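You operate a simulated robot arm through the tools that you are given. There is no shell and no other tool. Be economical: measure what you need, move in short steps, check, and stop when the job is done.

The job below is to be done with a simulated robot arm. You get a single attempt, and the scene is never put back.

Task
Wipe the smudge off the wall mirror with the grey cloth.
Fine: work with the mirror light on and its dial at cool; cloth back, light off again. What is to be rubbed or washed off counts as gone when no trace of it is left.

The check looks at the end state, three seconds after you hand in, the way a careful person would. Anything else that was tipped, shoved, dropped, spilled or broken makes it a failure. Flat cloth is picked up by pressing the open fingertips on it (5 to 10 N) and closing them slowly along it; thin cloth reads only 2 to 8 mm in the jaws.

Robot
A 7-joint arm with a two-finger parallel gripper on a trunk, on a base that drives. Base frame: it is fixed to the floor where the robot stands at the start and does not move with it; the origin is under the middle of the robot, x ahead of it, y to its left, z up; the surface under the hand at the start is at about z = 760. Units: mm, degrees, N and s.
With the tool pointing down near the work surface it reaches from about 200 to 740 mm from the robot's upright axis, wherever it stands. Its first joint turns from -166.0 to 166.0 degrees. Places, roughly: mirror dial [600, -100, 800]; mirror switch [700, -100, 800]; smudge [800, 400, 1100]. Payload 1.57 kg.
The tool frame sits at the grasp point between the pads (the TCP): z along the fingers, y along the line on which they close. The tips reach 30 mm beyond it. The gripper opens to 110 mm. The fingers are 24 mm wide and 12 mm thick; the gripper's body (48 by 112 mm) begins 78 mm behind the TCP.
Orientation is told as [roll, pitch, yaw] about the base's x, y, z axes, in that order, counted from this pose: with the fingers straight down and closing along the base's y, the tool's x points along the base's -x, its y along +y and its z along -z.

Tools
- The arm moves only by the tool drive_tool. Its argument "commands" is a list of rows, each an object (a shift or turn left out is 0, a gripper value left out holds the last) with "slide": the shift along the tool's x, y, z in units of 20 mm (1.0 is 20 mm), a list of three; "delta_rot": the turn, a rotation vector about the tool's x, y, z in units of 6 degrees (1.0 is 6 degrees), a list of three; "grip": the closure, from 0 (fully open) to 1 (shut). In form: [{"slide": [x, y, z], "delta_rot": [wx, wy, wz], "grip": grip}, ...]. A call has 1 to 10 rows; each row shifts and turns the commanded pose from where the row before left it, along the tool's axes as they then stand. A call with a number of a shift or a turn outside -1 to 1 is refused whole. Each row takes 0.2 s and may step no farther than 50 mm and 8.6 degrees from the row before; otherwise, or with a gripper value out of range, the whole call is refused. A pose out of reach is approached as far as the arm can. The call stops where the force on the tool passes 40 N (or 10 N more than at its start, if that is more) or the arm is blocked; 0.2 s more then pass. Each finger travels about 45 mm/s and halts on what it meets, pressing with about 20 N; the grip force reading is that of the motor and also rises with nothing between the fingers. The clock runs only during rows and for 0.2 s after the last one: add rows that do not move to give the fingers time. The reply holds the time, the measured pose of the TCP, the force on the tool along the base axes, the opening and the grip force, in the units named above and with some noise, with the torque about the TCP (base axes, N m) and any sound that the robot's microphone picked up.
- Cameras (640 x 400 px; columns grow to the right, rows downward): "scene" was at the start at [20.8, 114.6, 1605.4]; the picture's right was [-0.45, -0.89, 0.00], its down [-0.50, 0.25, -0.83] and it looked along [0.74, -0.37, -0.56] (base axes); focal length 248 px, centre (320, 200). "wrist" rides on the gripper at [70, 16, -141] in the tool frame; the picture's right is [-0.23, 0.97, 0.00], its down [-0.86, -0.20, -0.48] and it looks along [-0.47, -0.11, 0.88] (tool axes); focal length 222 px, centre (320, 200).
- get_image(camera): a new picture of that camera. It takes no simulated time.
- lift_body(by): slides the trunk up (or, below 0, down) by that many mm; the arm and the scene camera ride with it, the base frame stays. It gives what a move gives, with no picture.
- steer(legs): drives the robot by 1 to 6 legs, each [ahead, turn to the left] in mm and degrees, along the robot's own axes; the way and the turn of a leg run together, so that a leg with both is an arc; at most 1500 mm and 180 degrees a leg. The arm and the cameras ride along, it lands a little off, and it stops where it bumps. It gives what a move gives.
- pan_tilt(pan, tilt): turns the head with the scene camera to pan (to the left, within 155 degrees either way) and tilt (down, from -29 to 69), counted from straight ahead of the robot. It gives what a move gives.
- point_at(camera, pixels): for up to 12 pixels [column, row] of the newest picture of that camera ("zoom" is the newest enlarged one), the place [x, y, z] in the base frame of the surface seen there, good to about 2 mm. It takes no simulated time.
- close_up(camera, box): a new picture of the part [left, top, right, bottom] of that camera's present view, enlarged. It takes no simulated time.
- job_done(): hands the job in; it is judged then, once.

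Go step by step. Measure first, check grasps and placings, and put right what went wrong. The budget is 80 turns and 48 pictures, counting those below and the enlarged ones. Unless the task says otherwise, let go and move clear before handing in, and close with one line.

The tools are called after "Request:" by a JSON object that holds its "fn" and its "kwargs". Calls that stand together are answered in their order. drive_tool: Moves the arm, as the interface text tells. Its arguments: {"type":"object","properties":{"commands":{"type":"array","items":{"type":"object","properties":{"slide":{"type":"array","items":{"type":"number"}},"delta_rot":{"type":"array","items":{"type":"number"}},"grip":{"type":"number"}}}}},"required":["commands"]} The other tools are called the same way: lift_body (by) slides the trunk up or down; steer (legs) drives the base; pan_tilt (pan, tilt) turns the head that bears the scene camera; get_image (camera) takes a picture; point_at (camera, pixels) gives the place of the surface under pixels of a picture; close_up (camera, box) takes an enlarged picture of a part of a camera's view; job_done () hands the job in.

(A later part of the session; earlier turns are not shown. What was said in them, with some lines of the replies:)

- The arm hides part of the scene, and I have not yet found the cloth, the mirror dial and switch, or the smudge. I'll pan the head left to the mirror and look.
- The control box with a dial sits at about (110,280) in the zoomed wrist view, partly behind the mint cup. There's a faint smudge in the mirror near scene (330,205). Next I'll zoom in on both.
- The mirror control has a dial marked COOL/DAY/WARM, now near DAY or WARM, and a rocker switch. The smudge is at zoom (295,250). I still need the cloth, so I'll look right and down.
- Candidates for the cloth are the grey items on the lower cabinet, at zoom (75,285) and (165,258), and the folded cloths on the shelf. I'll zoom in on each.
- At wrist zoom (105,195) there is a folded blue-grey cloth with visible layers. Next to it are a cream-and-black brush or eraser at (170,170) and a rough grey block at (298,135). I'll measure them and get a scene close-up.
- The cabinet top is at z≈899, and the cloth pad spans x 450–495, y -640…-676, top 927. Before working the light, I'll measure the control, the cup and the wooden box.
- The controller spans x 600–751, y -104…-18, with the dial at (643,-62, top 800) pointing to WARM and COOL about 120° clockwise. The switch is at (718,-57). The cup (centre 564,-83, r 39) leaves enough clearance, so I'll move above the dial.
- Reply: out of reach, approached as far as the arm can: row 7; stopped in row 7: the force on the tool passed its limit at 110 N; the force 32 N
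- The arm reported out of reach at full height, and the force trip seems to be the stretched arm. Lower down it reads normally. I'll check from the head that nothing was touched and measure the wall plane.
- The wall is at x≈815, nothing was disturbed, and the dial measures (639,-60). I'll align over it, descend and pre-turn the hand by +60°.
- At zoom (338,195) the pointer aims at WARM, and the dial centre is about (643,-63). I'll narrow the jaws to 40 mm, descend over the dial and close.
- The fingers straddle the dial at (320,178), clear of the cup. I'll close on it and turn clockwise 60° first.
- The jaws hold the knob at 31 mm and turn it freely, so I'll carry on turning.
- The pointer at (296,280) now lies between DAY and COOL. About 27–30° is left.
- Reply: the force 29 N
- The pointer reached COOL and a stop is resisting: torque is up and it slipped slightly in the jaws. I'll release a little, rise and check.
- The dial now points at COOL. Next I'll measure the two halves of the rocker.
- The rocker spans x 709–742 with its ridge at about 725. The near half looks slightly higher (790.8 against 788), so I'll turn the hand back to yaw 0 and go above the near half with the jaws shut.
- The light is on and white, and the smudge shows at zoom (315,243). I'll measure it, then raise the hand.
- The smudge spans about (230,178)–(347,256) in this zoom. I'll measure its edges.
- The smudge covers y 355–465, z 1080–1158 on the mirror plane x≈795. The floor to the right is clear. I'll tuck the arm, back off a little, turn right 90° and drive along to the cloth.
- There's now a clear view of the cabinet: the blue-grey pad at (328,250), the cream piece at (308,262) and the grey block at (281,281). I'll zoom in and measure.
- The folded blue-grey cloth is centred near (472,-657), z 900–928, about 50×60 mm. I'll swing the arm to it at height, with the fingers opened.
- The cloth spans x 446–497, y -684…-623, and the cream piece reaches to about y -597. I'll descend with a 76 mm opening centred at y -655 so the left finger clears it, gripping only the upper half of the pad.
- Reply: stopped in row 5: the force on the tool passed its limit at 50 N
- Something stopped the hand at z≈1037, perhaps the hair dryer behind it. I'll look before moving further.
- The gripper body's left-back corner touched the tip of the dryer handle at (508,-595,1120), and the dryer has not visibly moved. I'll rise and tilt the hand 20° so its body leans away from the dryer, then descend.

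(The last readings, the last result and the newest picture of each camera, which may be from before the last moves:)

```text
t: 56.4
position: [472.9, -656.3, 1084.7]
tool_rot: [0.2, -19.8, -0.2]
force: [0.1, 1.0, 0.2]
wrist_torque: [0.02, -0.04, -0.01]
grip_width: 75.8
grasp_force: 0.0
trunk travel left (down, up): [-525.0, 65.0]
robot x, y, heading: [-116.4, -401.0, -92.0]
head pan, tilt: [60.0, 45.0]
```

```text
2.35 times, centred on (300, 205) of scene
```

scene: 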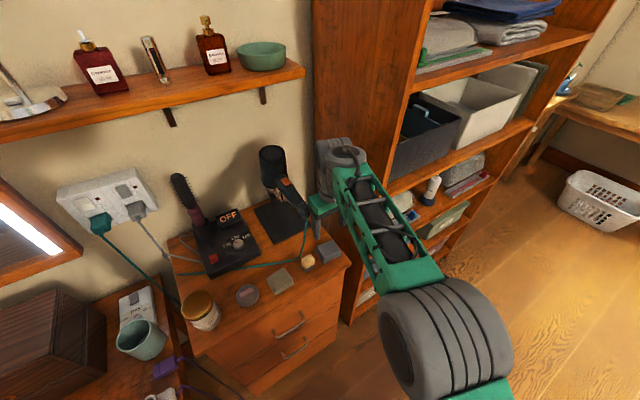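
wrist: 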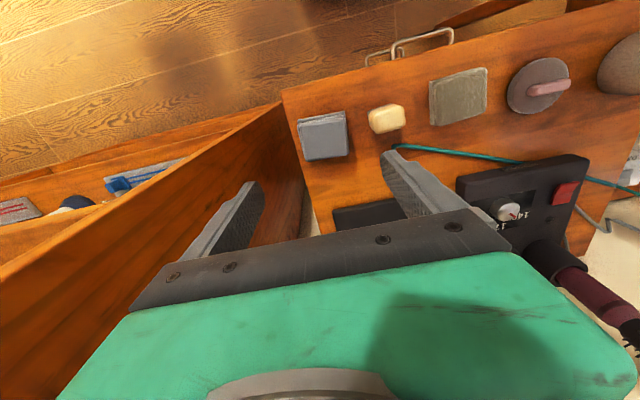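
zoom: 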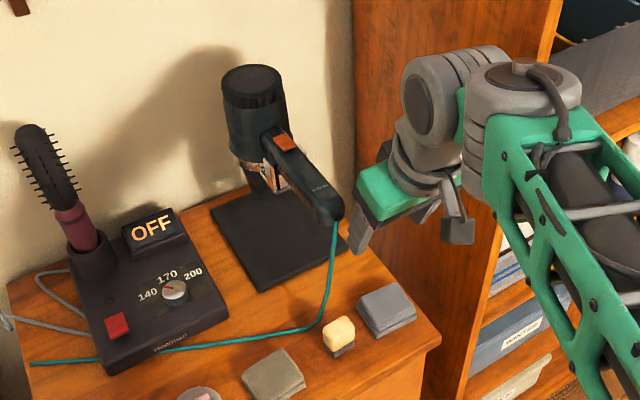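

The hand now leans clear of the dryer, which stands unmoved. I'll go vertically down to the cloth.

Request:
{"fn": "drive_tool", "kwargs": {"commands": [{"slide": [0.342, 0, 0.94]}, {"slide": [0.342, 0, 0.94]}, {"slide": [0.342, 0, 0.94]}, {"slide": [0.342, 0, 0.94]}, {"slide": [0.342, 0, 0.94]}, {"slide": [0.342, 0, 0.94]}]}}

Request:
{"fn": "close_up", "kwargs": {"camera": "wrist", "box": [200, 60, 460, 240]}}

```text
t: 57.8
position: [475.6, -655.8, 962.0]
tool_rot: [0.3, -19.9, -0.1]
force: [-0.3, -0.2, -0.5]
wrist_torque: [-0.02, 0.02, -0.03]
grip_width: 75.8
grasp_force: 0.0
trunk travel left (down, up): [-525.0, 65.0]
robot x, y, heading: [-113.9, -403.1, -92.1]
head pan, tilt: [60.0, 45.0]
```

```text
2.22 times, centred on (330, 150) of wrist
```

zoom: 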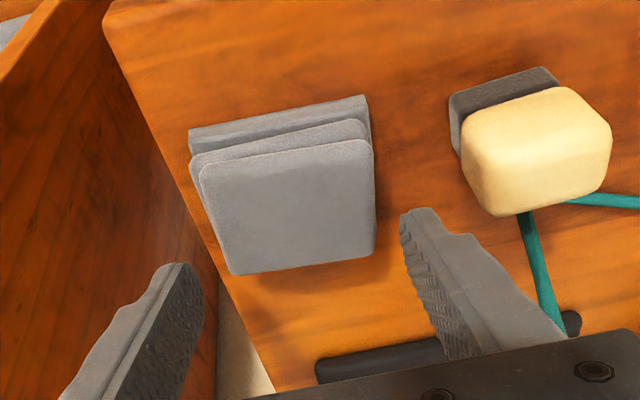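

Request:
{"fn": "drive_tool", "kwargs": {"commands": [{"slide": [0.525, 0.05, 0.42]}, {"slide": [0.525, 0.05, 0.42]}, {"slide": [0, 0, 0]}, {"grip": 0.45}, {"grip": 0.55}, {"grip": 0.6}, {"grip": 0.6}]}}

Request:
{"fn": "close_up", "kwargs": {"camera": "wrist", "box": [200, 60, 460, 240]}}

```text
t: 59.4
position: [460.3, -653.5, 941.2]
tool_rot: [0.2, -19.8, -0.2]
force: [0.7, 0.2, 0.3]
wrist_torque: [0.0, 0.03, 0.0]
grip_width: 63.4
grasp_force: 19.7
trunk travel left (down, up): [-525.0, 65.0]
robot x, y, heading: [-113.5, -404.2, -92.2]
head pan, tilt: [60.0, 45.0]
```

```text
2.22 times, centred on (330, 150) of wrist
```

zoom: 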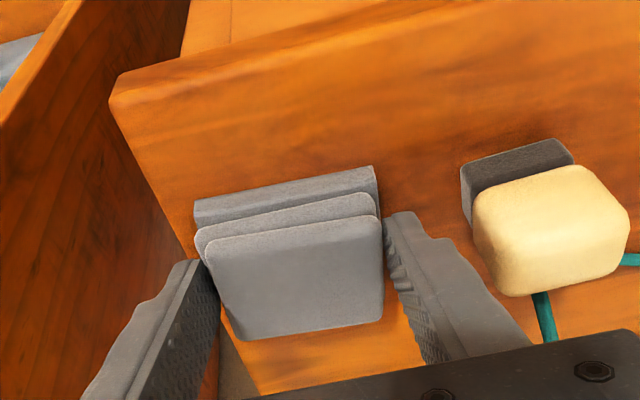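

The jaws hold the pad firmly at 63 mm with 20 N. I'll lift it straight up.

Request:
{"fn": "drive_tool", "kwargs": {"commands": [{"grip": 0.7}, {"slide": [-0.342, 0, -0.94]}, {"slide": [-0.342, 0, -0.94]}, {"slide": [-0.342, 0, -0.94]}, {"slide": [-0.342, 0, -0.94]}, {"slide": [-0.342, 0, -0.94]}, {"slide": [-0.342, 0, -0.94]}]}}

Request:
{"fn": "get_image", "kwargs": {"camera": "wrist"}}

```text
t: 61.0
position: [458.8, -653.6, 1060.0]
tool_rot: [0.2, -19.9, -0.1]
force: [-0.1, -0.2, 0.0]
wrist_torque: [-0.02, 0.01, 0.01]
grip_width: 63.0
grasp_force: 19.8
trunk travel left (down, up): [-525.0, 65.0]
robot x, y, heading: [-115.6, -404.4, -92.1]
head pan, tilt: [60.0, 45.0]
```

```text
12 pictures are left
```

wrist: 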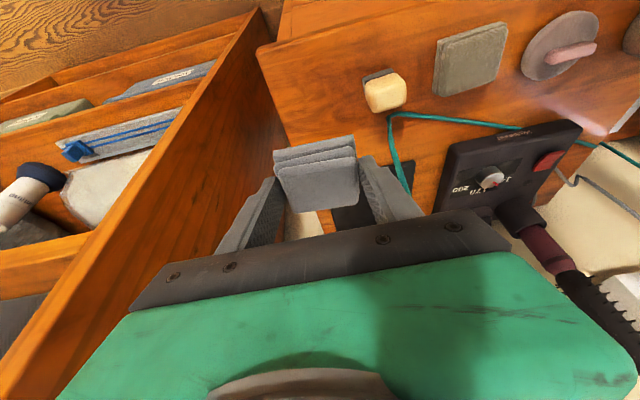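

The cloth is held at 63 mm and came up cleanly. I'll retract the arm to the robot's front-left before driving to the mirror.

Request:
{"fn": "drive_tool", "kwargs": {"commands": [{"slide": [0.99, 0, -0.597]}, {"slide": [0.99, 0, -0.597]}, {"slide": [0.99, 0, -0.597]}, {"slide": [0.99, 0, -0.597]}, {"slide": [0.99, 0, -0.597]}, {"slide": [0.99, 0, -0.597]}, {"slide": [0.99, 0, -0.597]}, {"slide": [0.99, 0, -0.597]}, {"slide": [0.99, 0, -0.597]}]}}

Request:
{"fn": "drive_tool", "kwargs": {"commands": [{"slide": [0.99, -0.533, -0.597]}, {"slide": [0.99, -0.533, -0.597]}, {"slide": [0.99, -0.533, -0.597]}, {"slide": [0.99, -0.533, -0.597]}, {"slide": [0.99, -0.533, -0.597]}, {"slide": [0.99, -0.533, -0.597]}, {"slide": [0.99, -0.533, -0.597]}, {"slide": [0.99, -0.533, -0.597]}, {"slide": [0.99, -0.533, -0.597]}]}}

Request:
{"fn": "steer", "kwargs": {"legs": [[-700, 0], [0, 92]]}}

```text
t: 63.0
position: [255.3, -655.1, 1098.8]
tool_rot: [0.1, -19.9, -0.1]
force: [-0.2, 0.4, -0.2]
wrist_torque: [-0.03, 0.0, 0.04]
grip_width: 63.0
grasp_force: 20.2
trunk travel left (down, up): [-525.0, 65.0]
robot x, y, heading: [-117.3, -401.1, -92.2]
head pan, tilt: [60.0, 45.0]
```

```text
t: 65.0
position: [49.5, -751.4, 1139.7]
tool_rot: [0.1, -19.9, -0.1]
force: [0.4, 0.3, -0.7]
wrist_torque: [-0.02, 0.02, -0.01]
grip_width: 62.8
grasp_force: 19.7
trunk travel left (down, up): [-525.0, 65.0]
robot x, y, heading: [-115.3, -405.6, -92.2]
head pan, tilt: [60.0, 45.0]
```

```text
t: 73.0
position: [241.6, 509.4, 1140.3]
tool_rot: [0.3, -19.9, 94.9]
force: [0.3, 0.2, 0.6]
wrist_torque: [0.0, -0.02, 0.02]
grip_width: 62.6
grasp_force: 19.9
trunk travel left (down, up): [-525.0, 65.0]
robot x, y, heading: [-89.7, 314.1, 2.7]
head pan, tilt: [60.0, 45.0]
```

The robot is at (-90,314), heading 2.7°, with the cloth still held. I'll drive ahead 110 mm and swing the hand's yaw back to 0.

Request:
{"fn": "steer", "kwargs": {"legs": [[110, -2.5]]}}

Request:
{"fn": "drive_tool", "kwargs": {"commands": [{"delta_rot": [0.338, 0, 0.929]}, {"delta_rot": [0.338, 0, 0.929]}, {"delta_rot": [0.338, 0, 0.929]}, {"delta_rot": [0.338, 0, 0.929]}, {"delta_rot": [0.338, 0, 0.929]}, {"delta_rot": [0.338, 0, 0.929]}, {"delta_rot": [0.338, 0, 0.929]}, {"delta_rot": [0.338, 0, 0.929]}]}}

Request:
{"fn": "drive_tool", "kwargs": {"commands": [{"delta_rot": [0.338, 0, 0.929]}, {"delta_rot": [0.338, 0, 0.929]}, {"delta_rot": [0.338, 0, 0.929]}, {"delta_rot": [0.338, 0, 0.929]}, {"delta_rot": [0.338, 0, 0.929]}, {"delta_rot": [0.338, 0, 0.929]}, {"delta_rot": [0.338, 0, 0.929]}]}}

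```text
t: 74.1
position: [358.9, 495.2, 1140.5]
tool_rot: [0.3, -19.9, 92.4]
force: [0.7, -0.4, -0.7]
wrist_torque: [-0.02, 0.0, 0.0]
grip_width: 62.7
grasp_force: 19.9
trunk travel left (down, up): [-525.0, 65.0]
robot x, y, heading: [17.2, 319.2, 0.0]
head pan, tilt: [60.0, 45.0]
```

```text
t: 75.9
position: [358.0, 497.9, 1140.0]
tool_rot: [0.0, -19.8, 44.9]
force: [0.3, 0.2, -0.5]
wrist_torque: [-0.01, 0.01, 0.04]
grip_width: 62.8
grasp_force: 20.1
trunk travel left (down, up): [-525.0, 65.0]
robot x, y, heading: [15.1, 318.5, 0.4]
head pan, tilt: [60.0, 45.0]
```

```text
t: 77.5
position: [358.9, 497.2, 1139.9]
tool_rot: [-0.1, -19.8, 3.5]
force: [-0.2, 0.7, -0.2]
wrist_torque: [0.01, 0.01, 0.02]
grip_width: 62.6
grasp_force: 20.7
trunk travel left (down, up): [-525.0, 65.0]
robot x, y, heading: [21.1, 316.6, 0.3]
head pan, tilt: [60.0, 45.0]
```

Request:
{"fn": "drive_tool", "kwargs": {"commands": [{"delta_rot": [0.2, 0, 0.56]}, {"slide": [-0.94, -0.5, 0.342]}, {"slide": [-0.94, -0.5, 0.342]}, {"slide": [-0.94, -0.5, 0.342]}, {"slide": [-0.94, -0.5, 0.342]}, {"slide": [-0.94, -0.5, 0.342]}, {"slide": [-0.94, -0.5, 0.342]}, {"slide": [-0.94, -0.5, 0.342]}, {"slide": [-0.94, -0.5, 0.342]}, {"slide": [-0.94, -0.4, 0.342]}]}}

Request:
{"fn": "drive_tool", "kwargs": {"commands": [{"delta_rot": [0, -1, 0]}, {"delta_rot": [0, -1, 0]}, {"delta_rot": [0, -1, 0]}, {"delta_rot": [0, -1, 0]}, {"delta_rot": [0, -1, 0]}, {"delta_rot": [0, -1, 0]}, {"delta_rot": [0, -1, 0]}, {"delta_rot": [0, -1, 0]}]}}

Request:
{"fn": "drive_tool", "kwargs": {"commands": [{"delta_rot": [0, -1, 0]}, {"delta_rot": [0, -1, 0]}, {"delta_rot": [0, -1, 0]}, {"delta_rot": [0, -1, 0]}, {"delta_rot": [0, -1, 0]}, {"delta_rot": [0, -1, 0]}, {"delta_rot": [0, -1, 0]}]}}

Request:
{"fn": "pan_tilt", "kwargs": {"pan": 0, "tilt": 30}}

Request:
{"fn": "get_image", "kwargs": {"camera": "scene"}}

```text
t: 79.7
position: [541.2, 407.9, 1142.9]
tool_rot: [-0.1, -19.8, 0.0]
force: [0.2, 0.1, 0.1]
wrist_torque: [0.0, 0.02, -0.01]
grip_width: 62.8
grasp_force: 20.2
trunk travel left (down, up): [-525.0, 65.0]
robot x, y, heading: [17.5, 316.5, 0.6]
head pan, tilt: [60.0, 45.0]
```

```text
t: 81.5
position: [538.2, 408.8, 1139.6]
tool_rot: [-0.4, -68.0, 0.3]
force: [0.3, -0.3, -0.7]
wrist_torque: [0.01, 0.0, -0.03]
grip_width: 62.7
grasp_force: 20.3
trunk travel left (down, up): [-525.0, 65.0]
robot x, y, heading: [22.9, 316.7, 0.5]
head pan, tilt: [60.0, 45.0]
```

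```text
t: 83.1
position: [538.6, 408.6, 1140.6]
tool_rot: [-179.7, -70.0, 179.6]
force: [0.5, -0.3, -0.6]
wrist_torque: [0.01, 0.01, -0.01]
grip_width: 62.9
grasp_force: 20.0
trunk travel left (down, up): [-525.0, 65.0]
robot x, y, heading: [20.2, 316.7, 0.3]
head pan, tilt: [60.0, 45.0]
```

```text
t: 84.4
position: [538.9, 411.1, 1140.8]
tool_rot: [-179.7, -70.2, 179.6]
force: [0.4, 0.2, -0.1]
wrist_torque: [0.01, 0.02, 0.0]
grip_width: 62.9
grasp_force: 20.3
trunk travel left (down, up): [-525.0, 65.0]
robot x, y, heading: [15.1, 318.6, 0.5]
head pan, tilt: [0.0, 30.0]
```

```text
11 pictures are left
```

scene: 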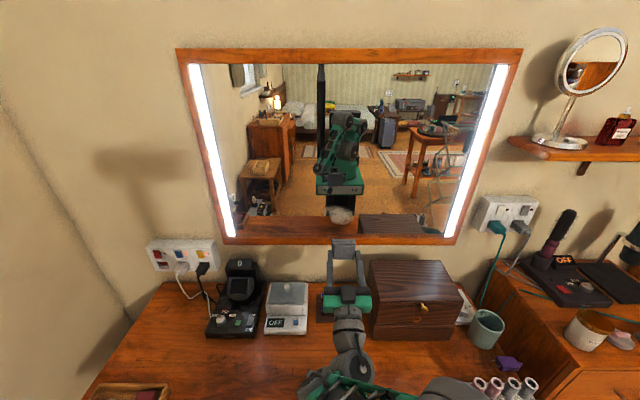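

The pad points at the mirror right beneath the smudge at (341,215). I'll recheck the smudge extents and then approach to just short of the glass.

Request:
{"fn": "point_at", "kwargs": {"camera": "scene", "pixels": [[341, 215], [328, 210], [355, 213], [342, 207], [343, 225], [344, 242]]}}

Request:
{"fn": "drive_tool", "kwargs": {"commands": [{"slide": [0.342, -0.05, 0.94]}, {"slide": [0.342, 0, 0.94]}, {"slide": [0.342, 0, 0.94]}, {"slide": [0.342, 0, 0.94]}, {"slide": [0.342, 0, 0.94]}, {"slide": [0.342, 0, 0.94]}, {"slide": [0.342, 0, 0.94]}, {"slide": [0.342, 0, 0.94]}, {"slide": [0.342, 0, 0.94]}]}}

```text
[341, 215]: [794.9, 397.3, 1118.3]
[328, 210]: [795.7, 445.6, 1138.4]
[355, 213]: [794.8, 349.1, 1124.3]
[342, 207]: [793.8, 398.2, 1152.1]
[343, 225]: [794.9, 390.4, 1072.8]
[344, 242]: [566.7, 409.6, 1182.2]
```

```text
t: 86.4
position: [720.2, 408.7, 1138.1]
tool_rot: [-179.7, -70.2, 179.7]
force: [0.7, 0.2, -1.5]
wrist_torque: [-0.02, 0.01, -0.03]
grip_width: 62.7
grasp_force: 20.4
trunk travel left (down, up): [-525.0, 65.0]
robot x, y, heading: [17.9, 318.9, 0.3]
head pan, tilt: [0.0, 30.0]
```

Request:
{"fn": "drive_tool", "kwargs": {"commands": [{"slide": [0.342, 0, 0.94]}, {"slide": [0.137, 0, 0.376]}, {"slide": [0.068, 0, 0.188]}, {"slide": [0, 0, 0]}]}}

Request:
{"fn": "drive_tool", "kwargs": {"commands": [{"slide": [0.034, 0, 0.094]}, {"slide": [0.034, 0, 0.094]}, {"slide": [0, 0, 0]}]}}

```text
t: 87.4
position: [750.1, 407.5, 1139.4]
tool_rot: [-179.7, -70.2, 179.6]
force: [-0.2, 0.1, 0.0]
wrist_torque: [0.03, 0.02, 0.0]
grip_width: 63.0
grasp_force: 20.1
trunk travel left (down, up): [-525.0, 65.0]
robot x, y, heading: [17.3, 318.5, 0.3]
head pan, tilt: [0.0, 30.0]
```

```text
t: 88.2
position: [752.2, 408.6, 1140.9]
tool_rot: [-179.7, -70.2, 179.5]
force: [-28.1, -2.9, -5.7]
wrist_torque: [-0.01, -0.11, -0.1]
grip_width: 63.0
grasp_force: 20.3
trunk travel left (down, up): [-525.0, 65.0]
robot x, y, heading: [18.8, 316.7, 0.1]
head pan, tilt: [0.0, 30.0]
```

The pad touches flush, with 28 N and almost no torque. I'll ease back 1 mm and start the wiping passes.

Request:
{"fn": "drive_tool", "kwargs": {"commands": [{"slide": [-0.02, 0, -0.056]}, {"slide": [0, 0.8, 0]}, {"slide": [0, 0.8, 0]}, {"slide": [0, 0.8, 0]}, {"slide": [0, 0.8, 0]}, {"slide": [0, 0.4, 0]}]}}

Request:
{"fn": "drive_tool", "kwargs": {"commands": [{"slide": [0, -0.9, 0]}, {"slide": [0, -0.9, 0]}, {"slide": [0, -0.9, 0]}, {"slide": [0, -0.9, 0]}, {"slide": [0, -0.9, 0]}, {"slide": [0, -0.9, 0]}, {"slide": [0, -0.9, 0]}, {"slide": [0, -0.9, 0]}]}}

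```text
t: 89.6
position: [752.7, 479.5, 1140.3]
tool_rot: [-179.8, -70.1, 179.7]
force: [-18.6, -8.3, -0.6]
wrist_torque: [0.09, -0.2, -0.28]
grip_width: 62.7
grasp_force: 20.5
trunk travel left (down, up): [-525.0, 65.0]
robot x, y, heading: [20.2, 312.3, 0.4]
head pan, tilt: [0.0, 30.0]
```

```text
t: 91.4
position: [753.0, 334.5, 1139.8]
tool_rot: [-179.6, -70.1, 179.7]
force: [-4.6, -1.2, -0.7]
wrist_torque: [0.05, 0.0, 0.02]
grip_width: 62.7
grasp_force: 19.9
trunk travel left (down, up): [-525.0, 65.0]
robot x, y, heading: [20.5, 317.6, 0.4]
head pan, tilt: [0.0, 30.0]
```

Force varies from 5 to 19 N along the pass. I'll step down, press slightly more, and sweep again.

Request:
{"fn": "drive_tool", "kwargs": {"commands": [{"slide": [0.86, 0, -0.27]}, {"slide": [0, 0.9, 0]}, {"slide": [0, 0.9, 0]}, {"slide": [0, 0.9, 0]}, {"slide": [0, 0.9, 0]}, {"slide": [0, 0.9, 0]}, {"slide": [0, 0.9, 0]}, {"slide": [0, 0.9, 0]}, {"slide": [0, 0.9, 0]}]}}

Request:
{"fn": "drive_tool", "kwargs": {"commands": [{"slide": [0.85, 0, -0.3]}, {"slide": [0, -0.9, 0]}, {"slide": [0, -0.9, 0]}, {"slide": [0, -0.9, 0]}, {"slide": [0.01, -0.9, 0.02]}, {"slide": [0, -0.9, 0]}, {"slide": [0, -0.9, 0]}, {"slide": [0, -0.9, 0]}, {"slide": [0, -0.9, 0]}]}}

Request:
{"fn": "drive_tool", "kwargs": {"commands": [{"slide": [0.85, 0, -0.3]}, {"slide": [0, 0.9, 0]}, {"slide": [0, 0.9, 0]}, {"slide": [0, 0.9, 0]}, {"slide": [0, 0.9, 0]}, {"slide": [0, 0.9, 0]}, {"slide": [0, 0.9, 0]}, {"slide": [0, 0.9, 0]}, {"slide": [0, 0.9, 0]}]}}

Request:
{"fn": "close_up", "kwargs": {"camera": "scene", "box": [260, 150, 420, 260]}}

```text
t: 93.4
position: [751.9, 478.9, 1122.7]
tool_rot: [-179.7, -70.0, 179.6]
force: [-29.4, -8.9, -1.2]
wrist_torque: [0.0, -0.16, -0.35]
grip_width: 62.9
grasp_force: 20.0
trunk travel left (down, up): [-525.0, 65.0]
robot x, y, heading: [15.8, 316.6, 0.5]
head pan, tilt: [0.0, 30.0]
```

```text
t: 95.4
position: [753.0, 335.0, 1105.9]
tool_rot: [-179.5, -70.0, 179.6]
force: [-23.6, 4.5, -0.2]
wrist_torque: [0.06, -0.15, 0.34]
grip_width: 62.7
grasp_force: 20.2
trunk travel left (down, up): [-525.0, 65.0]
robot x, y, heading: [18.0, 310.6, 0.4]
head pan, tilt: [0.0, 30.0]
```

```text
t: 97.4
position: [753.9, 479.1, 1085.1]
tool_rot: [-179.9, -70.1, 179.9]
force: [-9.9, -2.0, 0.4]
wrist_torque: [-0.01, -0.04, -0.2]
grip_width: 62.8
grasp_force: 20.0
trunk travel left (down, up): [-525.0, 65.0]
robot x, y, heading: [20.1, 315.1, 0.1]
head pan, tilt: [0.0, 30.0]
```

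```text
3.64 times, centred on (340, 205) of scene
```

zoom: 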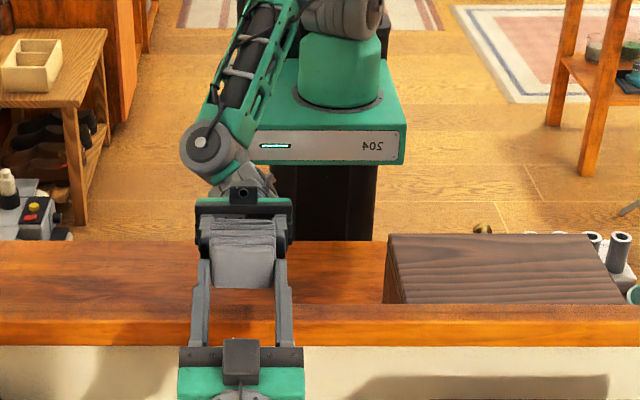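

The wiped area looks clear. I'll do a second set of passes going back up with a little more pressure, then back off and inspect.

Request:
{"fn": "drive_tool", "kwargs": {"commands": [{"slide": [0.015, 0, 0.035]}, {"slide": [0, -0.9, 0]}, {"slide": [0, -0.9, 0]}, {"slide": [0, -0.9, 0]}, {"slide": [0, -0.9, 0]}, {"slide": [0, -0.9, 0]}, {"slide": [0, -0.9, 0]}, {"slide": [0, -0.9, 0]}, {"slide": [0, -0.9, 0]}]}}

Request:
{"fn": "drive_tool", "kwargs": {"commands": [{"slide": [-0.8, 0, 0.28]}, {"slide": [-0.6, 0, 0.21]}, {"slide": [0, 0.9, 0]}, {"slide": [0, 0.9, 0]}, {"slide": [0, 0.9, 0]}, {"slide": [0, 0.9, 0]}, {"slide": [0, 0.9, 0]}, {"slide": [0, 0.9, 0]}, {"slide": [0, 0.9, 0]}, {"slide": [0, 0.9, 0]}]}}

Request:
{"fn": "drive_tool", "kwargs": {"commands": [{"slide": [-0.8, 0, 0.28]}, {"slide": [-0.3, 0, 0.1]}, {"slide": [0, -0.9, 0]}, {"slide": [0, -0.9, 0]}, {"slide": [0, -0.9, 0]}, {"slide": [0, -0.9, 0]}, {"slide": [0, -0.9, 0]}, {"slide": [0, -0.9, 0]}, {"slide": [0, -0.9, 0]}, {"slide": [0, -0.9, 0]}]}}

Request:
{"fn": "drive_tool", "kwargs": {"commands": [{"slide": [-0.342, 0, -0.94]}, {"slide": [-0.342, 0, -0.94]}, {"slide": [-0.342, 0, -0.94]}, {"slide": [-0.342, 0, -0.94]}, {"slide": [-0.342, 0, -0.94]}, {"slide": [-0.342, 0, -0.94]}, {"slide": [-0.342, 0, -0.94]}, {"slide": [-0.342, 0, -0.94]}, {"slide": [-0.342, 0, -0.94]}, {"slide": [-0.342, 0, -0.94]}]}}

Request:
{"fn": "close_up", "kwargs": {"camera": "scene", "box": [260, 150, 420, 260]}}

```text
t: 99.4
position: [753.6, 335.9, 1088.1]
tool_rot: [-179.8, -70.1, 179.7]
force: [-14.0, 1.3, 0.2]
wrist_torque: [0.06, -0.09, 0.15]
grip_width: 62.9
grasp_force: 20.6
trunk travel left (down, up): [-525.0, 65.0]
robot x, y, heading: [18.0, 316.4, 0.0]
head pan, tilt: [0.0, 30.0]
```

```text
t: 101.6
position: [753.4, 476.4, 1117.3]
tool_rot: [-179.7, -70.1, 179.8]
force: [-13.4, -2.5, 0.1]
wrist_torque: [0.0, -0.08, -0.18]
grip_width: 62.6
grasp_force: 20.0
trunk travel left (down, up): [-525.0, 65.0]
robot x, y, heading: [19.4, 314.4, 0.4]
head pan, tilt: [0.0, 30.0]
```

```text
t: 103.8
position: [753.5, 333.7, 1137.7]
tool_rot: [-179.6, -70.1, 179.7]
force: [-2.1, -1.4, 0.8]
wrist_torque: [0.02, -0.03, 0.02]
grip_width: 62.7
grasp_force: 20.2
trunk travel left (down, up): [-525.0, 65.0]
robot x, y, heading: [17.2, 314.1, 0.3]
head pan, tilt: [0.0, 30.0]
```

```text
t: 106.2
position: [553.9, 326.0, 1103.2]
tool_rot: [-175.1, -74.1, 174.2]
force: [-0.2, 1.0, -1.0]
wrist_torque: [-0.03, -0.02, 0.03]
grip_width: 62.9
grasp_force: 20.3
trunk travel left (down, up): [-525.0, 65.0]
robot x, y, heading: [20.7, 316.1, 0.3]
head pan, tilt: [0.0, 30.0]
stopped in row 10: the arm was blocked; the commanded pose is now the measured one
```

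```text
3.64 times, centred on (340, 205) of scene
```

zoom: 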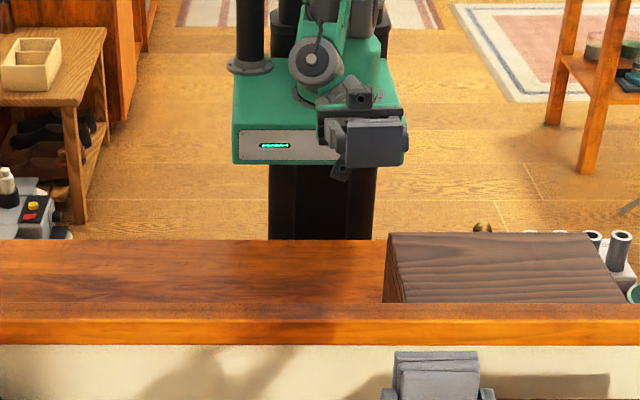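

The smudge is gone. The retreat ended blocked with a slight twist, so I'll check that the arm isn't touching the wooden box.

Request:
{"fn": "pan_tilt", "kwargs": {"pan": 0, "tilt": 50}}

Request:
{"fn": "get_image", "kwargs": {"camera": "scene"}}

```text
t: 107.1
position: [554.8, 323.5, 1105.0]
tool_rot: [-175.4, -74.0, 174.5]
force: [0.0, 0.1, -0.2]
wrist_torque: [-0.03, -0.05, 0.03]
grip_width: 62.8
grasp_force: 19.8
trunk travel left (down, up): [-525.0, 65.0]
robot x, y, heading: [17.4, 317.9, 0.1]
head pan, tilt: [0.0, 50.0]
```

```text
8 pictures are left
```

scene: 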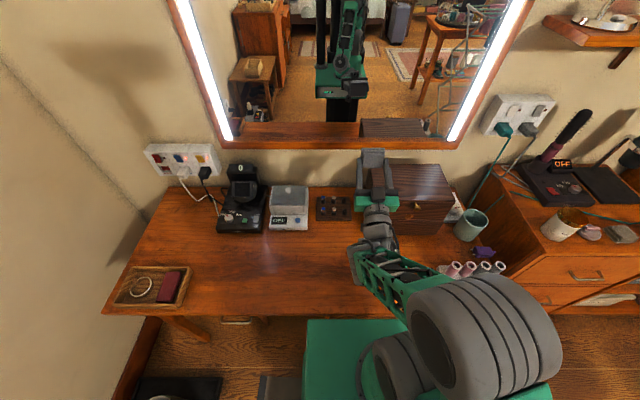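

Forces are zero and nothing was hit, so the arm was just folded to its limit. I'll move up and left away from the box, then pitch the hand back down.

Request:
{"fn": "drive_tool", "kwargs": {"commands": [{"slide": [-1, 1, 0.3]}, {"slide": [-1, 1, 0.3]}, {"slide": [-0.5, 1, 0.2]}, {"slide": [0, 1, 0]}, {"delta_rot": [0, 1, 0]}, {"delta_rot": [0, 1, 0]}, {"delta_rot": [0, 1, 0]}, {"delta_rot": [0, 1, 0]}, {"delta_rot": [0, 1, 0]}, {"delta_rot": [0, 1, 0]}]}}

Request:
{"fn": "drive_tool", "kwargs": {"commands": [{"delta_rot": [0, 1, 0]}, {"delta_rot": [0, 1, 0]}, {"delta_rot": [0, 1, 0]}, {"delta_rot": [0, 1, 0]}, {"delta_rot": [0, 1, 0]}, {"delta_rot": [0, 1, 0]}, {"delta_rot": [0, 1, 0]}, {"delta_rot": [0, 1, 0]}]}}

```text
t: 107.8
position: [560.9, 293.7, 1095.1]
tool_rot: [-155.1, -79.1, 145.3]
force: [0.1, 0.8, 0.1]
wrist_torque: [-0.01, -0.02, 0.02]
grip_width: 62.9
grasp_force: 20.1
trunk travel left (down, up): [-525.0, 65.0]
robot x, y, heading: [14.6, 315.4, 0.5]
head pan, tilt: [0.0, 50.0]
stopped in row 3: the arm was blocked; the commanded pose is now the measured one
```

```text
t: 109.6
position: [561.9, 291.3, 1101.1]
tool_rot: [-7.0, -52.2, -4.8]
force: [0.1, 0.2, 0.2]
wrist_torque: [0.0, -0.01, 0.01]
grip_width: 62.8
grasp_force: 19.7
trunk travel left (down, up): [-525.0, 65.0]
robot x, y, heading: [17.6, 317.7, 0.4]
head pan, tilt: [0.0, 50.0]
```

Request:
{"fn": "drive_tool", "kwargs": {"commands": [{"slide": [-0.79, 0.5, -0.61]}, {"slide": [-0.79, 0.5, -0.61]}, {"delta_rot": [0, 1, 0]}, {"delta_rot": [0, 1, 0]}, {"delta_rot": [0, 1, 0]}, {"delta_rot": [0, 1, 0]}, {"delta_rot": [0, 1, 0]}, {"delta_rot": [0, 0.35, 0]}]}}

```text
t: 111.4
position: [565.3, 314.2, 1139.4]
tool_rot: [-4.6, -20.2, -8.7]
force: [1.8, -0.3, -0.5]
wrist_torque: [0.0, 0.03, -0.01]
grip_width: 62.9
grasp_force: 19.7
trunk travel left (down, up): [-525.0, 65.0]
robot x, y, heading: [16.3, 314.1, 0.1]
head pan, tilt: [0.0, 50.0]
```

Request:
{"fn": "drive_tool", "kwargs": {"commands": [{"delta_rot": [-0.77, 0, 0]}, {"delta_rot": [-0.248, 0, -0.68]}, {"delta_rot": [-0.248, 0, -0.68]}, {"slide": [0.94, 0.6, -0.342]}, {"slide": [0.94, 0.6, -0.342]}, {"slide": [0.94, 0.6, -0.342]}, {"slide": [0.94, 0.6, -0.342]}, {"slide": [0.94, 0.6, -0.342]}, {"slide": [0.94, 0.6, -0.342]}, {"slide": [0.94, 0.6, -0.342]}]}}

Request:
{"fn": "steer", "kwargs": {"legs": [[-120, 0], [0, -92], [715, 0]]}}

```text
t: 113.6
position: [424.7, 396.8, 1138.6]
tool_rot: [0.0, -20.3, 0.0]
force: [0.3, 1.0, -0.9]
wrist_torque: [-0.03, 0.0, -0.02]
grip_width: 62.6
grasp_force: 20.3
trunk travel left (down, up): [-525.0, 65.0]
robot x, y, heading: [19.6, 317.5, 0.2]
head pan, tilt: [0.0, 50.0]
```

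```text
t: 122.1
position: [-46.1, -790.4, 1138.0]
tool_rot: [0.0, -20.4, -91.8]
force: [-0.9, -0.4, -0.2]
wrist_torque: [0.0, -0.01, 0.02]
grip_width: 62.7
grasp_force: 20.1
trunk travel left (down, up): [-525.0, 65.0]
robot x, y, heading: [-113.4, -380.1, -91.5]
head pan, tilt: [0.0, 50.0]
```

Back at the cabinet at (-113,-380). I'll yaw the hand back to 0 and return towards the cloth's spot.

Request:
{"fn": "drive_tool", "kwargs": {"commands": [{"delta_rot": [-0.333, 0, -0.897]}, {"delta_rot": [-0.333, 0, -0.897]}, {"delta_rot": [-0.333, 0, -0.897]}, {"delta_rot": [-0.333, 0, -0.897]}, {"delta_rot": [-0.333, 0, -0.897]}, {"delta_rot": [-0.333, 0, -0.897]}, {"delta_rot": [-0.333, 0, -0.897]}, {"delta_rot": [-0.333, 0, -0.897]}]}}

Request:
{"fn": "drive_tool", "kwargs": {"commands": [{"delta_rot": [-0.333, 0, -0.897]}, {"delta_rot": [-0.333, 0, -0.897]}, {"delta_rot": [-0.333, 0, -0.897]}, {"delta_rot": [-0.333, 0, -0.897]}, {"delta_rot": [-0.333, 0, -0.897]}, {"delta_rot": [-0.333, 0, -0.897]}, {"delta_rot": [-0.333, 0, -0.897]}, {"delta_rot": [-0.333, 0, -0.897]}]}}

Request:
{"fn": "drive_tool", "kwargs": {"commands": [{"slide": [-0.94, 0.45, 0.343]}, {"slide": [-0.94, 0.45, 0.343]}, {"slide": [-0.94, 0.45, 0.343]}, {"slide": [-0.94, 0.45, 0.343]}, {"slide": [-0.94, 0.45, 0.343]}, {"slide": [-0.94, 0.45, 0.343]}, {"slide": [-0.94, 0.45, 0.343]}, {"slide": [-0.94, 0.45, 0.343]}]}}

Request:
{"fn": "drive_tool", "kwargs": {"commands": [{"slide": [-0.94, 0.45, 0.343]}, {"slide": [-0.94, 0.45, 0.343]}, {"slide": [-0.94, 0.45, 0.343]}, {"slide": [-0.94, 0.45, 0.343]}, {"slide": [-0.94, 0.45, 0.343]}, {"slide": [-0.94, 0.45, 0.343]}, {"slide": [-0.94, 0.45, 0.343]}]}}

```text
t: 123.9
position: [-45.4, -788.4, 1139.2]
tool_rot: [0.1, -20.2, -45.9]
force: [0.1, 0.1, -1.0]
wrist_torque: [0.01, -0.02, 0.0]
grip_width: 62.9
grasp_force: 19.9
trunk travel left (down, up): [-525.0, 65.0]
robot x, y, heading: [-116.2, -382.1, -91.7]
head pan, tilt: [0.0, 50.0]
```

```text
t: 125.7
position: [-45.9, -788.5, 1138.1]
tool_rot: [0.1, -20.4, -0.1]
force: [0.3, 0.4, -0.4]
wrist_torque: [-0.02, -0.03, 0.0]
grip_width: 62.7
grasp_force: 20.5
trunk travel left (down, up): [-525.0, 65.0]
robot x, y, heading: [-111.1, -378.4, -91.6]
head pan, tilt: [0.0, 50.0]
```

```text
t: 127.5
position: [115.7, -719.2, 1139.6]
tool_rot: [0.0, -20.4, -0.2]
force: [0.6, 0.2, 0.3]
wrist_torque: [0.01, 0.0, -0.01]
grip_width: 63.1
grasp_force: 20.1
trunk travel left (down, up): [-525.0, 65.0]
robot x, y, heading: [-111.5, -381.3, -91.4]
head pan, tilt: [0.0, 50.0]
```

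```text
t: 129.1
position: [255.2, -654.3, 1139.4]
tool_rot: [0.1, -20.3, -0.1]
force: [0.9, 0.2, -0.2]
wrist_torque: [-0.01, 0.03, -0.04]
grip_width: 62.7
grasp_force: 19.9
trunk travel left (down, up): [-525.0, 65.0]
robot x, y, heading: [-117.1, -379.9, -91.6]
head pan, tilt: [0.0, 50.0]
```

Request:
{"fn": "drive_tool", "kwargs": {"commands": [{"slide": [-0.824, 0, 0.726]}, {"slide": [-0.824, 0, 0.726]}, {"slide": [-0.824, 0, 0.726]}, {"slide": [-0.824, 0, 0.726]}, {"slide": [-0.824, 0, 0.726]}, {"slide": [-0.824, 0, 0.726]}, {"slide": [-0.824, 0, 0.726]}, {"slide": [-0.824, 0, 0.726]}, {"slide": [-0.824, 0, 0.726]}, {"slide": [-0.824, 0, 0.726]}]}}

Request:
{"fn": "drive_tool", "kwargs": {"commands": [{"slide": [0.347, 0, 0.938]}, {"slide": [0.347, 0, 0.938]}, {"slide": [0.347, 0, 0.938]}, {"slide": [0.347, 0, 0.938]}, {"slide": [0.347, 0, 0.938]}, {"slide": [0, 0, 0]}]}}

```text
t: 131.3
position: [460.8, -656.8, 1059.4]
tool_rot: [0.2, -20.3, -0.1]
force: [0.8, 0.4, 0.4]
wrist_torque: [-0.01, 0.03, 0.0]
grip_width: 62.8
grasp_force: 19.9
trunk travel left (down, up): [-525.0, 65.0]
robot x, y, heading: [-113.9, -381.3, -91.8]
head pan, tilt: [0.0, 50.0]
```

```text
t: 132.7
position: [461.3, -655.1, 959.2]
tool_rot: [0.1, -20.4, 0.0]
force: [-0.7, 0.2, -0.7]
wrist_torque: [0.04, -0.01, 0.0]
grip_width: 62.7
grasp_force: 20.2
trunk travel left (down, up): [-525.0, 65.0]
robot x, y, heading: [-113.4, -381.4, -91.6]
head pan, tilt: [0.0, 50.0]
```

Request:
{"fn": "drive_tool", "kwargs": {"commands": [{"slide": [0.17, 0.05, 0.47]}, {"slide": [0.035, 0, 0.094]}, {"slide": [0.035, 0, 0.094]}, {"slide": [0, 0, 0]}]}}

Request:
{"fn": "drive_tool", "kwargs": {"commands": [{"slide": [0.026, 0, 0.07]}, {"slide": [0.026, 0, 0.07]}, {"slide": [0, 0, 0]}]}}

```text
t: 133.7
position: [461.2, -654.2, 946.8]
tool_rot: [0.1, -20.4, 0.0]
force: [0.6, 0.3, -1.2]
wrist_torque: [-0.02, -0.01, 0.04]
grip_width: 62.8
grasp_force: 20.2
trunk travel left (down, up): [-525.0, 65.0]
robot x, y, heading: [-114.8, -378.7, -91.7]
head pan, tilt: [0.0, 50.0]
```

```text
t: 134.5
position: [461.2, -654.9, 942.7]
tool_rot: [0.1, -20.4, -0.1]
force: [-0.2, -0.8, -0.1]
wrist_torque: [-0.03, 0.02, 0.01]
grip_width: 63.0
grasp_force: 19.7
trunk travel left (down, up): [-525.0, 65.0]
robot x, y, heading: [-113.9, -379.9, -91.5]
head pan, tilt: [0.0, 50.0]
```

Request:
{"fn": "drive_tool", "kwargs": {"commands": [{"slide": [0.02, 0, 0.055]}, {"slide": [0.02, 0, 0.055]}, {"slide": [0, 0, 0]}]}}

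```text
t: 135.3
position: [460.8, -654.1, 942.2]
tool_rot: [0.1, -20.5, 0.0]
force: [0.1, -0.2, 0.9]
wrist_torque: [-0.02, -0.02, -0.02]
grip_width: 62.9
grasp_force: 20.1
trunk travel left (down, up): [-525.0, 65.0]
robot x, y, heading: [-117.6, -378.4, -91.5]
head pan, tilt: [0.0, 50.0]
```

Request:
{"fn": "drive_tool", "kwargs": {"commands": [{"slide": [0.03, 0, 0.08]}, {"slide": [0, 0, 0]}]}}

```text
t: 135.9
position: [460.4, -655.3, 940.2]
tool_rot: [0.0, -20.4, -0.1]
force: [-0.4, 0.2, 0.1]
wrist_torque: [0.01, 0.01, 0.01]
grip_width: 63.1
grasp_force: 20.0
trunk travel left (down, up): [-525.0, 65.0]
robot x, y, heading: [-111.8, -381.6, -91.6]
head pan, tilt: [0.0, 50.0]
```

Request:
{"fn": "drive_tool", "kwargs": {"commands": [{"slide": [0.03, 0, 0.08]}, {"slide": [0, 0, 0]}]}}

```text
t: 136.5
position: [461.1, -654.7, 939.8]
tool_rot: [0.0, -20.5, -0.1]
force: [-0.4, 1.5, 8.7]
wrist_torque: [0.0, 0.16, 0.02]
grip_width: 63.0
grasp_force: 20.6
trunk travel left (down, up): [-525.0, 65.0]
robot x, y, heading: [-117.1, -380.4, -91.5]
head pan, tilt: [0.0, 50.0]
```

Contact at 8.7 N, so the cloth is down. I'll release to 78 mm and go straight up.

Request:
{"fn": "drive_tool", "kwargs": {"commands": [{"grip": 0.5}, {"grip": 0.4}, {"grip": 0.3}, {"grip": 0.3}, {"slide": [-0.347, 0, -0.938]}, {"slide": [-0.347, 0, -0.938]}, {"slide": [-0.347, 0, -0.938]}, {"slide": [-0.347, 0, -0.938]}, {"slide": [-0.347, 0, -0.938]}, {"slide": [-0.347, 0, -0.938]}]}}

Request:
{"fn": "close_up", "kwargs": {"camera": "wrist", "box": [200, 40, 520, 240]}}

Request:
{"fn": "point_at", "kwargs": {"camera": "zoom", "pixels": [[240, 180], [220, 150]]}}

```text
t: 138.7
position: [458.9, -655.7, 1059.7]
tool_rot: [0.1, -20.4, -0.1]
force: [0.8, -1.3, 0.7]
wrist_torque: [0.0, 0.02, -0.04]
grip_width: 76.9
grasp_force: 0.1
trunk travel left (down, up): [-525.0, 65.0]
robot x, y, heading: [-114.3, -379.4, -91.5]
head pan, tilt: [0.0, 50.0]
```

```text
2.00 times, centred on (360, 140) of wrist
```

zoom: 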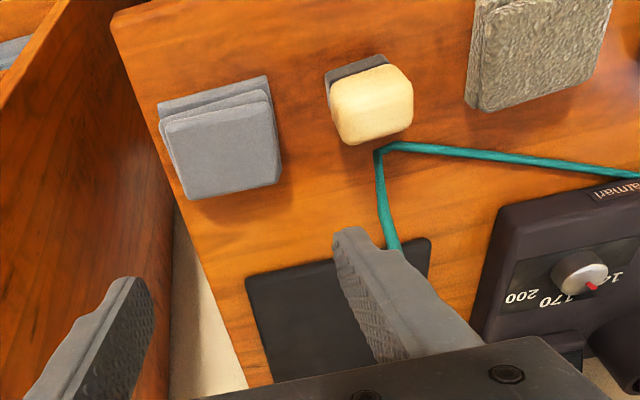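

```text
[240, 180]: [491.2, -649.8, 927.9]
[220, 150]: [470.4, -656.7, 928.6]
```

The cloth is back in its place, centre (470,-656) and top 928, and its neighbours are undisturbed. I'll retract and drive back to the desk to switch the light off.

Request:
{"fn": "drive_tool", "kwargs": {"commands": [{"slide": [0.824, 0, -0.726]}, {"slide": [0.824, 0, -0.726], "grip": 1}, {"slide": [0.824, 0, -0.726]}, {"slide": [0.824, 0, -0.726]}, {"slide": [0.824, 0, -0.726]}, {"slide": [0.824, 0, -0.726]}, {"slide": [0.824, 0, -0.726]}, {"slide": [0.824, 0, -0.726]}, {"slide": [0.824, 0, -0.726]}, {"slide": [0.824, 0, -0.726]}]}}

Request:
{"fn": "drive_tool", "kwargs": {"commands": [{"slide": [0.94, -0.45, -0.343]}, {"slide": [0.94, -0.45, -0.343]}, {"slide": [0.94, -0.45, -0.343]}, {"slide": [0.94, -0.45, -0.343]}, {"slide": [0.94, -0.45, -0.343]}, {"slide": [0.94, -0.45, -0.343]}, {"slide": [0.94, -0.45, -0.343]}, {"slide": [0.94, -0.45, -0.343]}, {"slide": [0.94, -0.45, -0.343]}, {"slide": [0.94, -0.45, -0.343]}]}}

Request:
{"fn": "steer", "kwargs": {"legs": [[-380, 0], [0, 91.5], [110, 0]]}}

```text
t: 140.9
position: [255.4, -655.4, 1137.3]
tool_rot: [0.2, -20.4, -0.1]
force: [0.1, 0.1, -0.6]
wrist_torque: [-0.04, 0.01, 0.02]
grip_width: 0.1
grasp_force: 19.4
trunk travel left (down, up): [-525.0, 65.0]
robot x, y, heading: [-118.7, -383.6, -91.4]
head pan, tilt: [0.0, 50.0]
```

```text
t: 143.1
position: [53.1, -744.3, 1133.8]
tool_rot: [0.1, -20.4, -0.1]
force: [-0.2, 0.2, 0.0]
wrist_torque: [-0.01, 0.02, -0.04]
grip_width: 0.0
grasp_force: 19.7
trunk travel left (down, up): [-525.0, 65.0]
robot x, y, heading: [-114.6, -381.3, -91.6]
head pan, tilt: [0.0, 50.0]
```

```text
t: 150.1
position: [366.6, 170.8, 1133.3]
tool_rot: [0.2, -20.4, 90.4]
force: [0.9, 0.1, -0.5]
wrist_torque: [-0.02, 0.05, -0.01]
grip_width: 0.0
grasp_force: 19.9
trunk travel left (down, up): [-525.0, 65.0]
robot x, y, heading: [3.6, -1.4, -1.3]
head pan, tilt: [0.0, 50.0]
```

Request:
{"fn": "drive_tool", "kwargs": {"commands": [{"delta_rot": [0.35, 0, 0.935]}, {"delta_rot": [0.35, 0, 0.935]}, {"delta_rot": [0.35, 0, 0.935]}, {"delta_rot": [0.35, 0, 0.935]}, {"delta_rot": [0.35, 0, 0.935]}, {"delta_rot": [0.35, 0, 0.935]}, {"delta_rot": [0.35, 0, 0.935]}, {"delta_rot": [0.35, 0, 0.935]}]}}

Request:
{"fn": "drive_tool", "kwargs": {"commands": [{"delta_rot": [0.35, 0, 0.935]}, {"delta_rot": [0.35, 0, 0.935]}, {"delta_rot": [0.35, 0, 0.935]}, {"delta_rot": [0.35, 0, 0.935]}, {"delta_rot": [0.35, 0, 0.935]}, {"delta_rot": [0.35, 0, 0.935]}, {"delta_rot": [0.35, 0, 0.935]}]}}

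Request:
{"fn": "drive_tool", "kwargs": {"commands": [{"delta_rot": [0, 1, 0]}, {"delta_rot": [0, 1, 0]}, {"delta_rot": [0, 1, 0]}, {"delta_rot": [0, 0.4, 0]}, {"slide": [-1, -1, 0]}, {"slide": [-1, -1, 0]}, {"slide": [-1, -1, 0]}, {"slide": [-1, -1, 0]}, {"slide": [-1, -1, 0]}, {"slide": [-1, -1, 0]}]}}

```text
t: 151.9
position: [367.2, 171.5, 1133.9]
tool_rot: [0.0, -20.3, 42.3]
force: [-0.2, 0.0, 0.0]
wrist_torque: [-0.05, -0.02, 0.0]
grip_width: 0.1
grasp_force: 19.7
trunk travel left (down, up): [-525.0, 65.0]
robot x, y, heading: [1.7, 2.3, -1.1]
head pan, tilt: [0.0, 50.0]
```

```text
t: 153.5
position: [368.7, 170.5, 1133.4]
tool_rot: [-0.1, -20.3, 0.4]
force: [-0.6, 0.1, -0.1]
wrist_torque: [0.01, 0.0, -0.04]
grip_width: 0.1
grasp_force: 20.4
trunk travel left (down, up): [-525.0, 65.0]
robot x, y, heading: [8.8, 0.8, -1.2]
head pan, tilt: [0.0, 50.0]
```

```text
t: 155.7
position: [488.2, 51.1, 1132.3]
tool_rot: [-0.2, 0.1, 0.5]
force: [1.4, 0.2, -0.2]
wrist_torque: [0.0, 0.01, -0.03]
grip_width: 0.0
grasp_force: 20.3
trunk travel left (down, up): [-525.0, 65.0]
robot x, y, heading: [4.0, -1.1, -1.4]
head pan, tilt: [0.0, 50.0]
```

Request:
{"fn": "drive_tool", "kwargs": {"commands": [{"slide": [-1, -0.94, 0]}, {"slide": [-1, -0.94, 0]}, {"slide": [-1, -0.94, 0]}, {"slide": [-1, -0.94, 0]}, {"slide": [-1, -0.94, 0]}, {"slide": [-1, -0.94, 0]}, {"delta_rot": [0, -1, 0.08]}, {"delta_rot": [0, -1, 0]}]}}

Request:
{"fn": "drive_tool", "kwargs": {"commands": [{"slide": [0.208, 0, 0.978]}, {"slide": [0.208, 0, 0.978]}, {"slide": [0.208, 0, 0.978]}, {"slide": [0.208, 0, 0.978]}, {"slide": [0.208, 0, 0.978]}, {"slide": [0.208, 0, 0.978]}, {"slide": [0.208, 0, 0.978]}, {"slide": [0.208, 0, 0.978]}, {"slide": [0.208, 0, 0.978]}, {"slide": [0.208, 0, 0.978]}]}}

Request:
{"fn": "drive_tool", "kwargs": {"commands": [{"slide": [-0.978, 0, 0.208]}, {"slide": [-0.978, 0, 0.208]}, {"slide": [-0.978, 0, 0.208]}, {"slide": [-0.978, 0, 0.208]}, {"slide": [-0.978, 0, 0.208]}, {"slide": [-0.978, 0, 0.208]}]}}

Request:
{"fn": "get_image", "kwargs": {"camera": "wrist"}}

```text
t: 157.5
position: [610.3, -61.9, 1134.0]
tool_rot: [-0.2, -12.1, 0.0]
force: [0.4, 0.3, -0.2]
wrist_torque: [0.0, -0.01, 0.01]
grip_width: 0.1
grasp_force: 20.2
trunk travel left (down, up): [-525.0, 65.0]
robot x, y, heading: [6.3, 0.5, -1.0]
head pan, tilt: [0.0, 50.0]
```

```text
t: 159.7
position: [607.6, -61.8, 931.5]
tool_rot: [-0.1, -11.9, -0.1]
force: [0.0, -0.3, 0.8]
wrist_torque: [0.01, 0.0, -0.02]
grip_width: 0.0
grasp_force: 20.3
trunk travel left (down, up): [-525.0, 65.0]
robot x, y, heading: [5.3, 2.0, -1.2]
head pan, tilt: [0.0, 50.0]
```

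```text
t: 161.1
position: [729.8, -60.9, 931.1]
tool_rot: [-0.1, -12.0, 0.0]
force: [1.3, 0.8, -0.6]
wrist_torque: [0.0, 0.02, -0.02]
grip_width: 0.0
grasp_force: 20.1
trunk travel left (down, up): [-525.0, 65.0]
robot x, y, heading: [5.8, 0.2, -1.1]
head pan, tilt: [0.0, 50.0]
```

```text
6 pictures are left
```

wrist: 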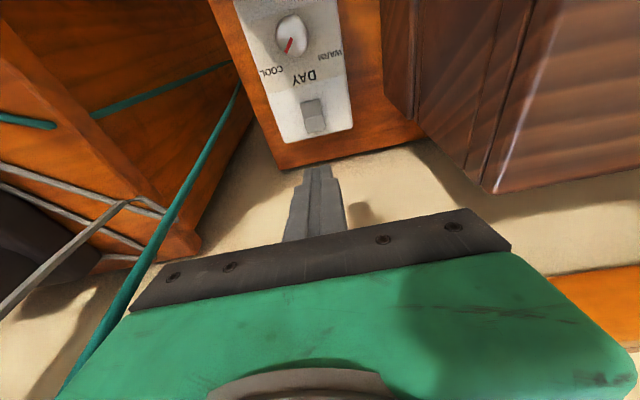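

The dial still reads COOL. I'll measure the rocker's far half and descend onto it.

Request:
{"fn": "point_at", "kwargs": {"camera": "wrist", "pixels": [[312, 108], [315, 126], [316, 130], [314, 116]]}}

Request:
{"fn": "drive_tool", "kwargs": {"commands": [{"slide": [-0.17, 0, 1]}, {"slide": [0.208, 0, 0.978]}, {"slide": [0.208, 0, 0.978]}, {"slide": [0.208, 0, 0.978]}, {"slide": [0.15, 0, 0.75]}]}}

```text
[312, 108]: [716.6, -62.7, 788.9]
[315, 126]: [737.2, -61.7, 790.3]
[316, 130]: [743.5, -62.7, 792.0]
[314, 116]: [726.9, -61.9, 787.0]
```

```text
t: 162.3
position: [736.2, -60.4, 838.5]
tool_rot: [-0.1, -12.1, 0.0]
force: [-0.6, -0.4, 0.2]
wrist_torque: [0.03, -0.01, 0.0]
grip_width: 0.2
grasp_force: 20.2
trunk travel left (down, up): [-525.0, 65.0]
robot x, y, heading: [2.4, 3.5, -1.1]
head pan, tilt: [0.0, 50.0]
```

Request:
{"fn": "drive_tool", "kwargs": {"commands": [{"slide": [-0.1, 0, 0.55]}, {"slide": [0.02, 0, 0.1]}, {"slide": [0.02, 0, 0.1]}]}}

Request:
{"fn": "drive_tool", "kwargs": {"commands": [{"slide": [0.02, 0, 0.1]}, {"slide": [0.02, 0, 0.1]}]}}

Request:
{"fn": "pan_tilt", "kwargs": {"pan": 10, "tilt": 35}}

Request:
{"fn": "get_image", "kwargs": {"camera": "scene"}}

```text
t: 163.1
position: [740.4, -61.9, 823.8]
tool_rot: [-0.1, -12.0, 0.0]
force: [0.2, -1.0, -0.7]
wrist_torque: [0.01, 0.02, -0.02]
grip_width: 0.1
grasp_force: 20.0
trunk travel left (down, up): [-525.0, 65.0]
robot x, y, heading: [4.2, 3.9, -1.2]
head pan, tilt: [0.0, 50.0]
```

```text
t: 163.7
position: [740.6, -61.7, 821.0]
tool_rot: [-0.1, -12.0, 0.0]
force: [0.0, 0.2, 1.0]
wrist_torque: [0.0, -0.02, 0.02]
grip_width: 0.0
grasp_force: 19.9
trunk travel left (down, up): [-525.0, 65.0]
robot x, y, heading: [3.2, 0.3, -1.3]
head pan, tilt: [0.0, 50.0]
```

```text
t: 164.5
position: [740.9, -61.7, 820.5]
tool_rot: [-0.1, -12.0, 0.0]
force: [-0.2, 1.0, 1.7]
wrist_torque: [-0.01, -0.01, -0.01]
grip_width: 0.0
grasp_force: 19.5
trunk travel left (down, up): [-525.0, 65.0]
robot x, y, heading: [4.4, -1.7, -1.5]
head pan, tilt: [10.0, 35.0]
```

```text
5 pictures are left
```

scene: 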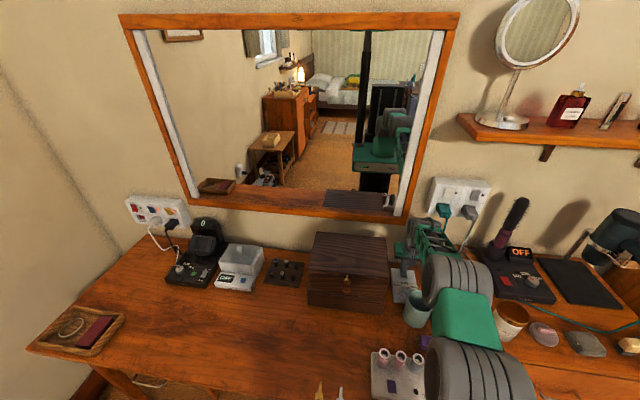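

The light is off and the mirror clear. I'll raise the hand clear and take a last look.

Request:
{"fn": "drive_tool", "kwargs": {"commands": [{"slide": [-0.208, 0, -0.978]}, {"slide": [-0.208, 0, -0.978]}, {"slide": [-0.208, 0, -0.978]}, {"slide": [-0.208, 0, -0.978]}, {"slide": [-0.208, 0, -0.978]}, {"slide": [0.77, 0, -1]}, {"slide": [0.77, 0, -1]}, {"slide": [0.77, 0, -1]}, {"slide": [0.77, 0, -1]}, {"slide": [0.77, 0, -1]}]}}

Request:
{"fn": "close_up", "kwargs": {"camera": "scene", "box": [180, 120, 340, 220]}}

Request:
{"fn": "get_image", "kwargs": {"camera": "scene"}}

Request:
{"fn": "get_image", "kwargs": {"camera": "wrist"}}

```text
t: 166.7
position: [645.6, -59.3, 1005.9]
tool_rot: [0.0, -11.9, 0.0]
force: [0.3, -0.1, -0.6]
wrist_torque: [0.01, -0.02, 0.0]
grip_width: 0.0
grasp_force: 19.8
trunk travel left (down, up): [-525.0, 65.0]
robot x, y, heading: [5.3, 1.7, -1.2]
head pan, tilt: [10.0, 35.0]
```

```text
4.00 times, centred on (260, 170) of scene
```

zoom: 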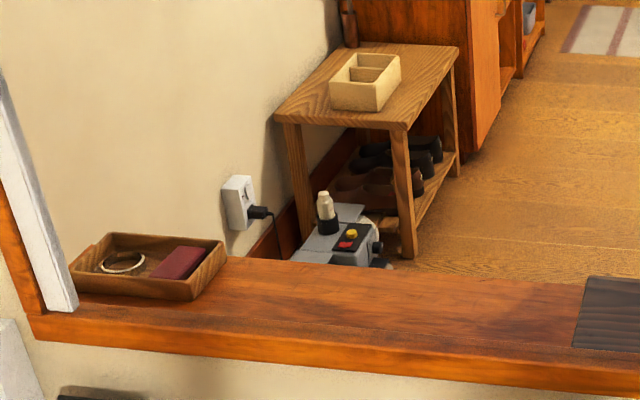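

```text
3 pictures are left
```

scene: 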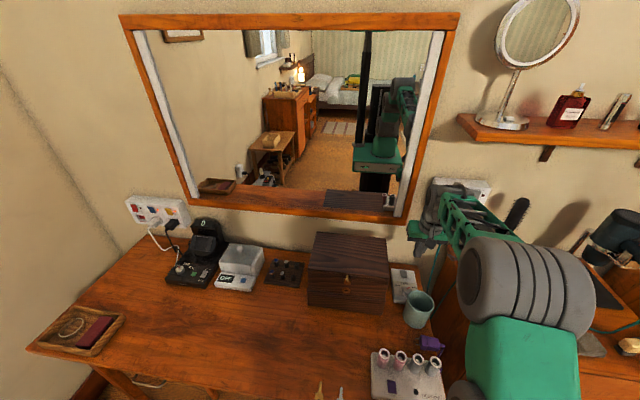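

```text
2 pictures are left
```

wrist: 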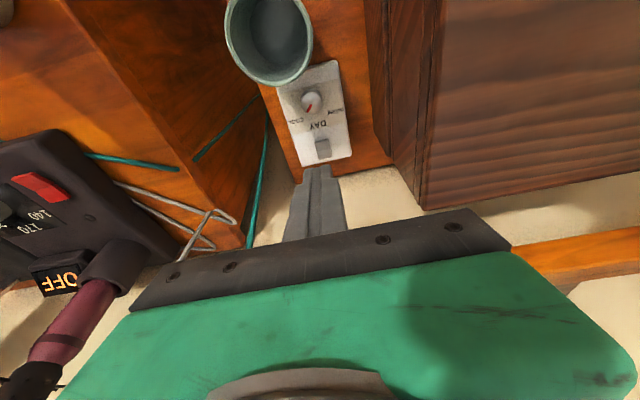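

The mirror shows no trace of the smudge and the light strips are dark. The dial is at COOL, the cloth is back, and nothing else looks moved, so I'm handing in.

Request:
{"fn": "job_done", "kwargs": {}}

```text
The job is handed in.
```

The smudge is wiped off the mirror: I worked with the light on and the dial at cool, then put the grey cloth back in its place and switched the light off. While reaching for the cloth the hand briefly bumped the hair dryer's handle, but the dryer showed no sign of having moved.
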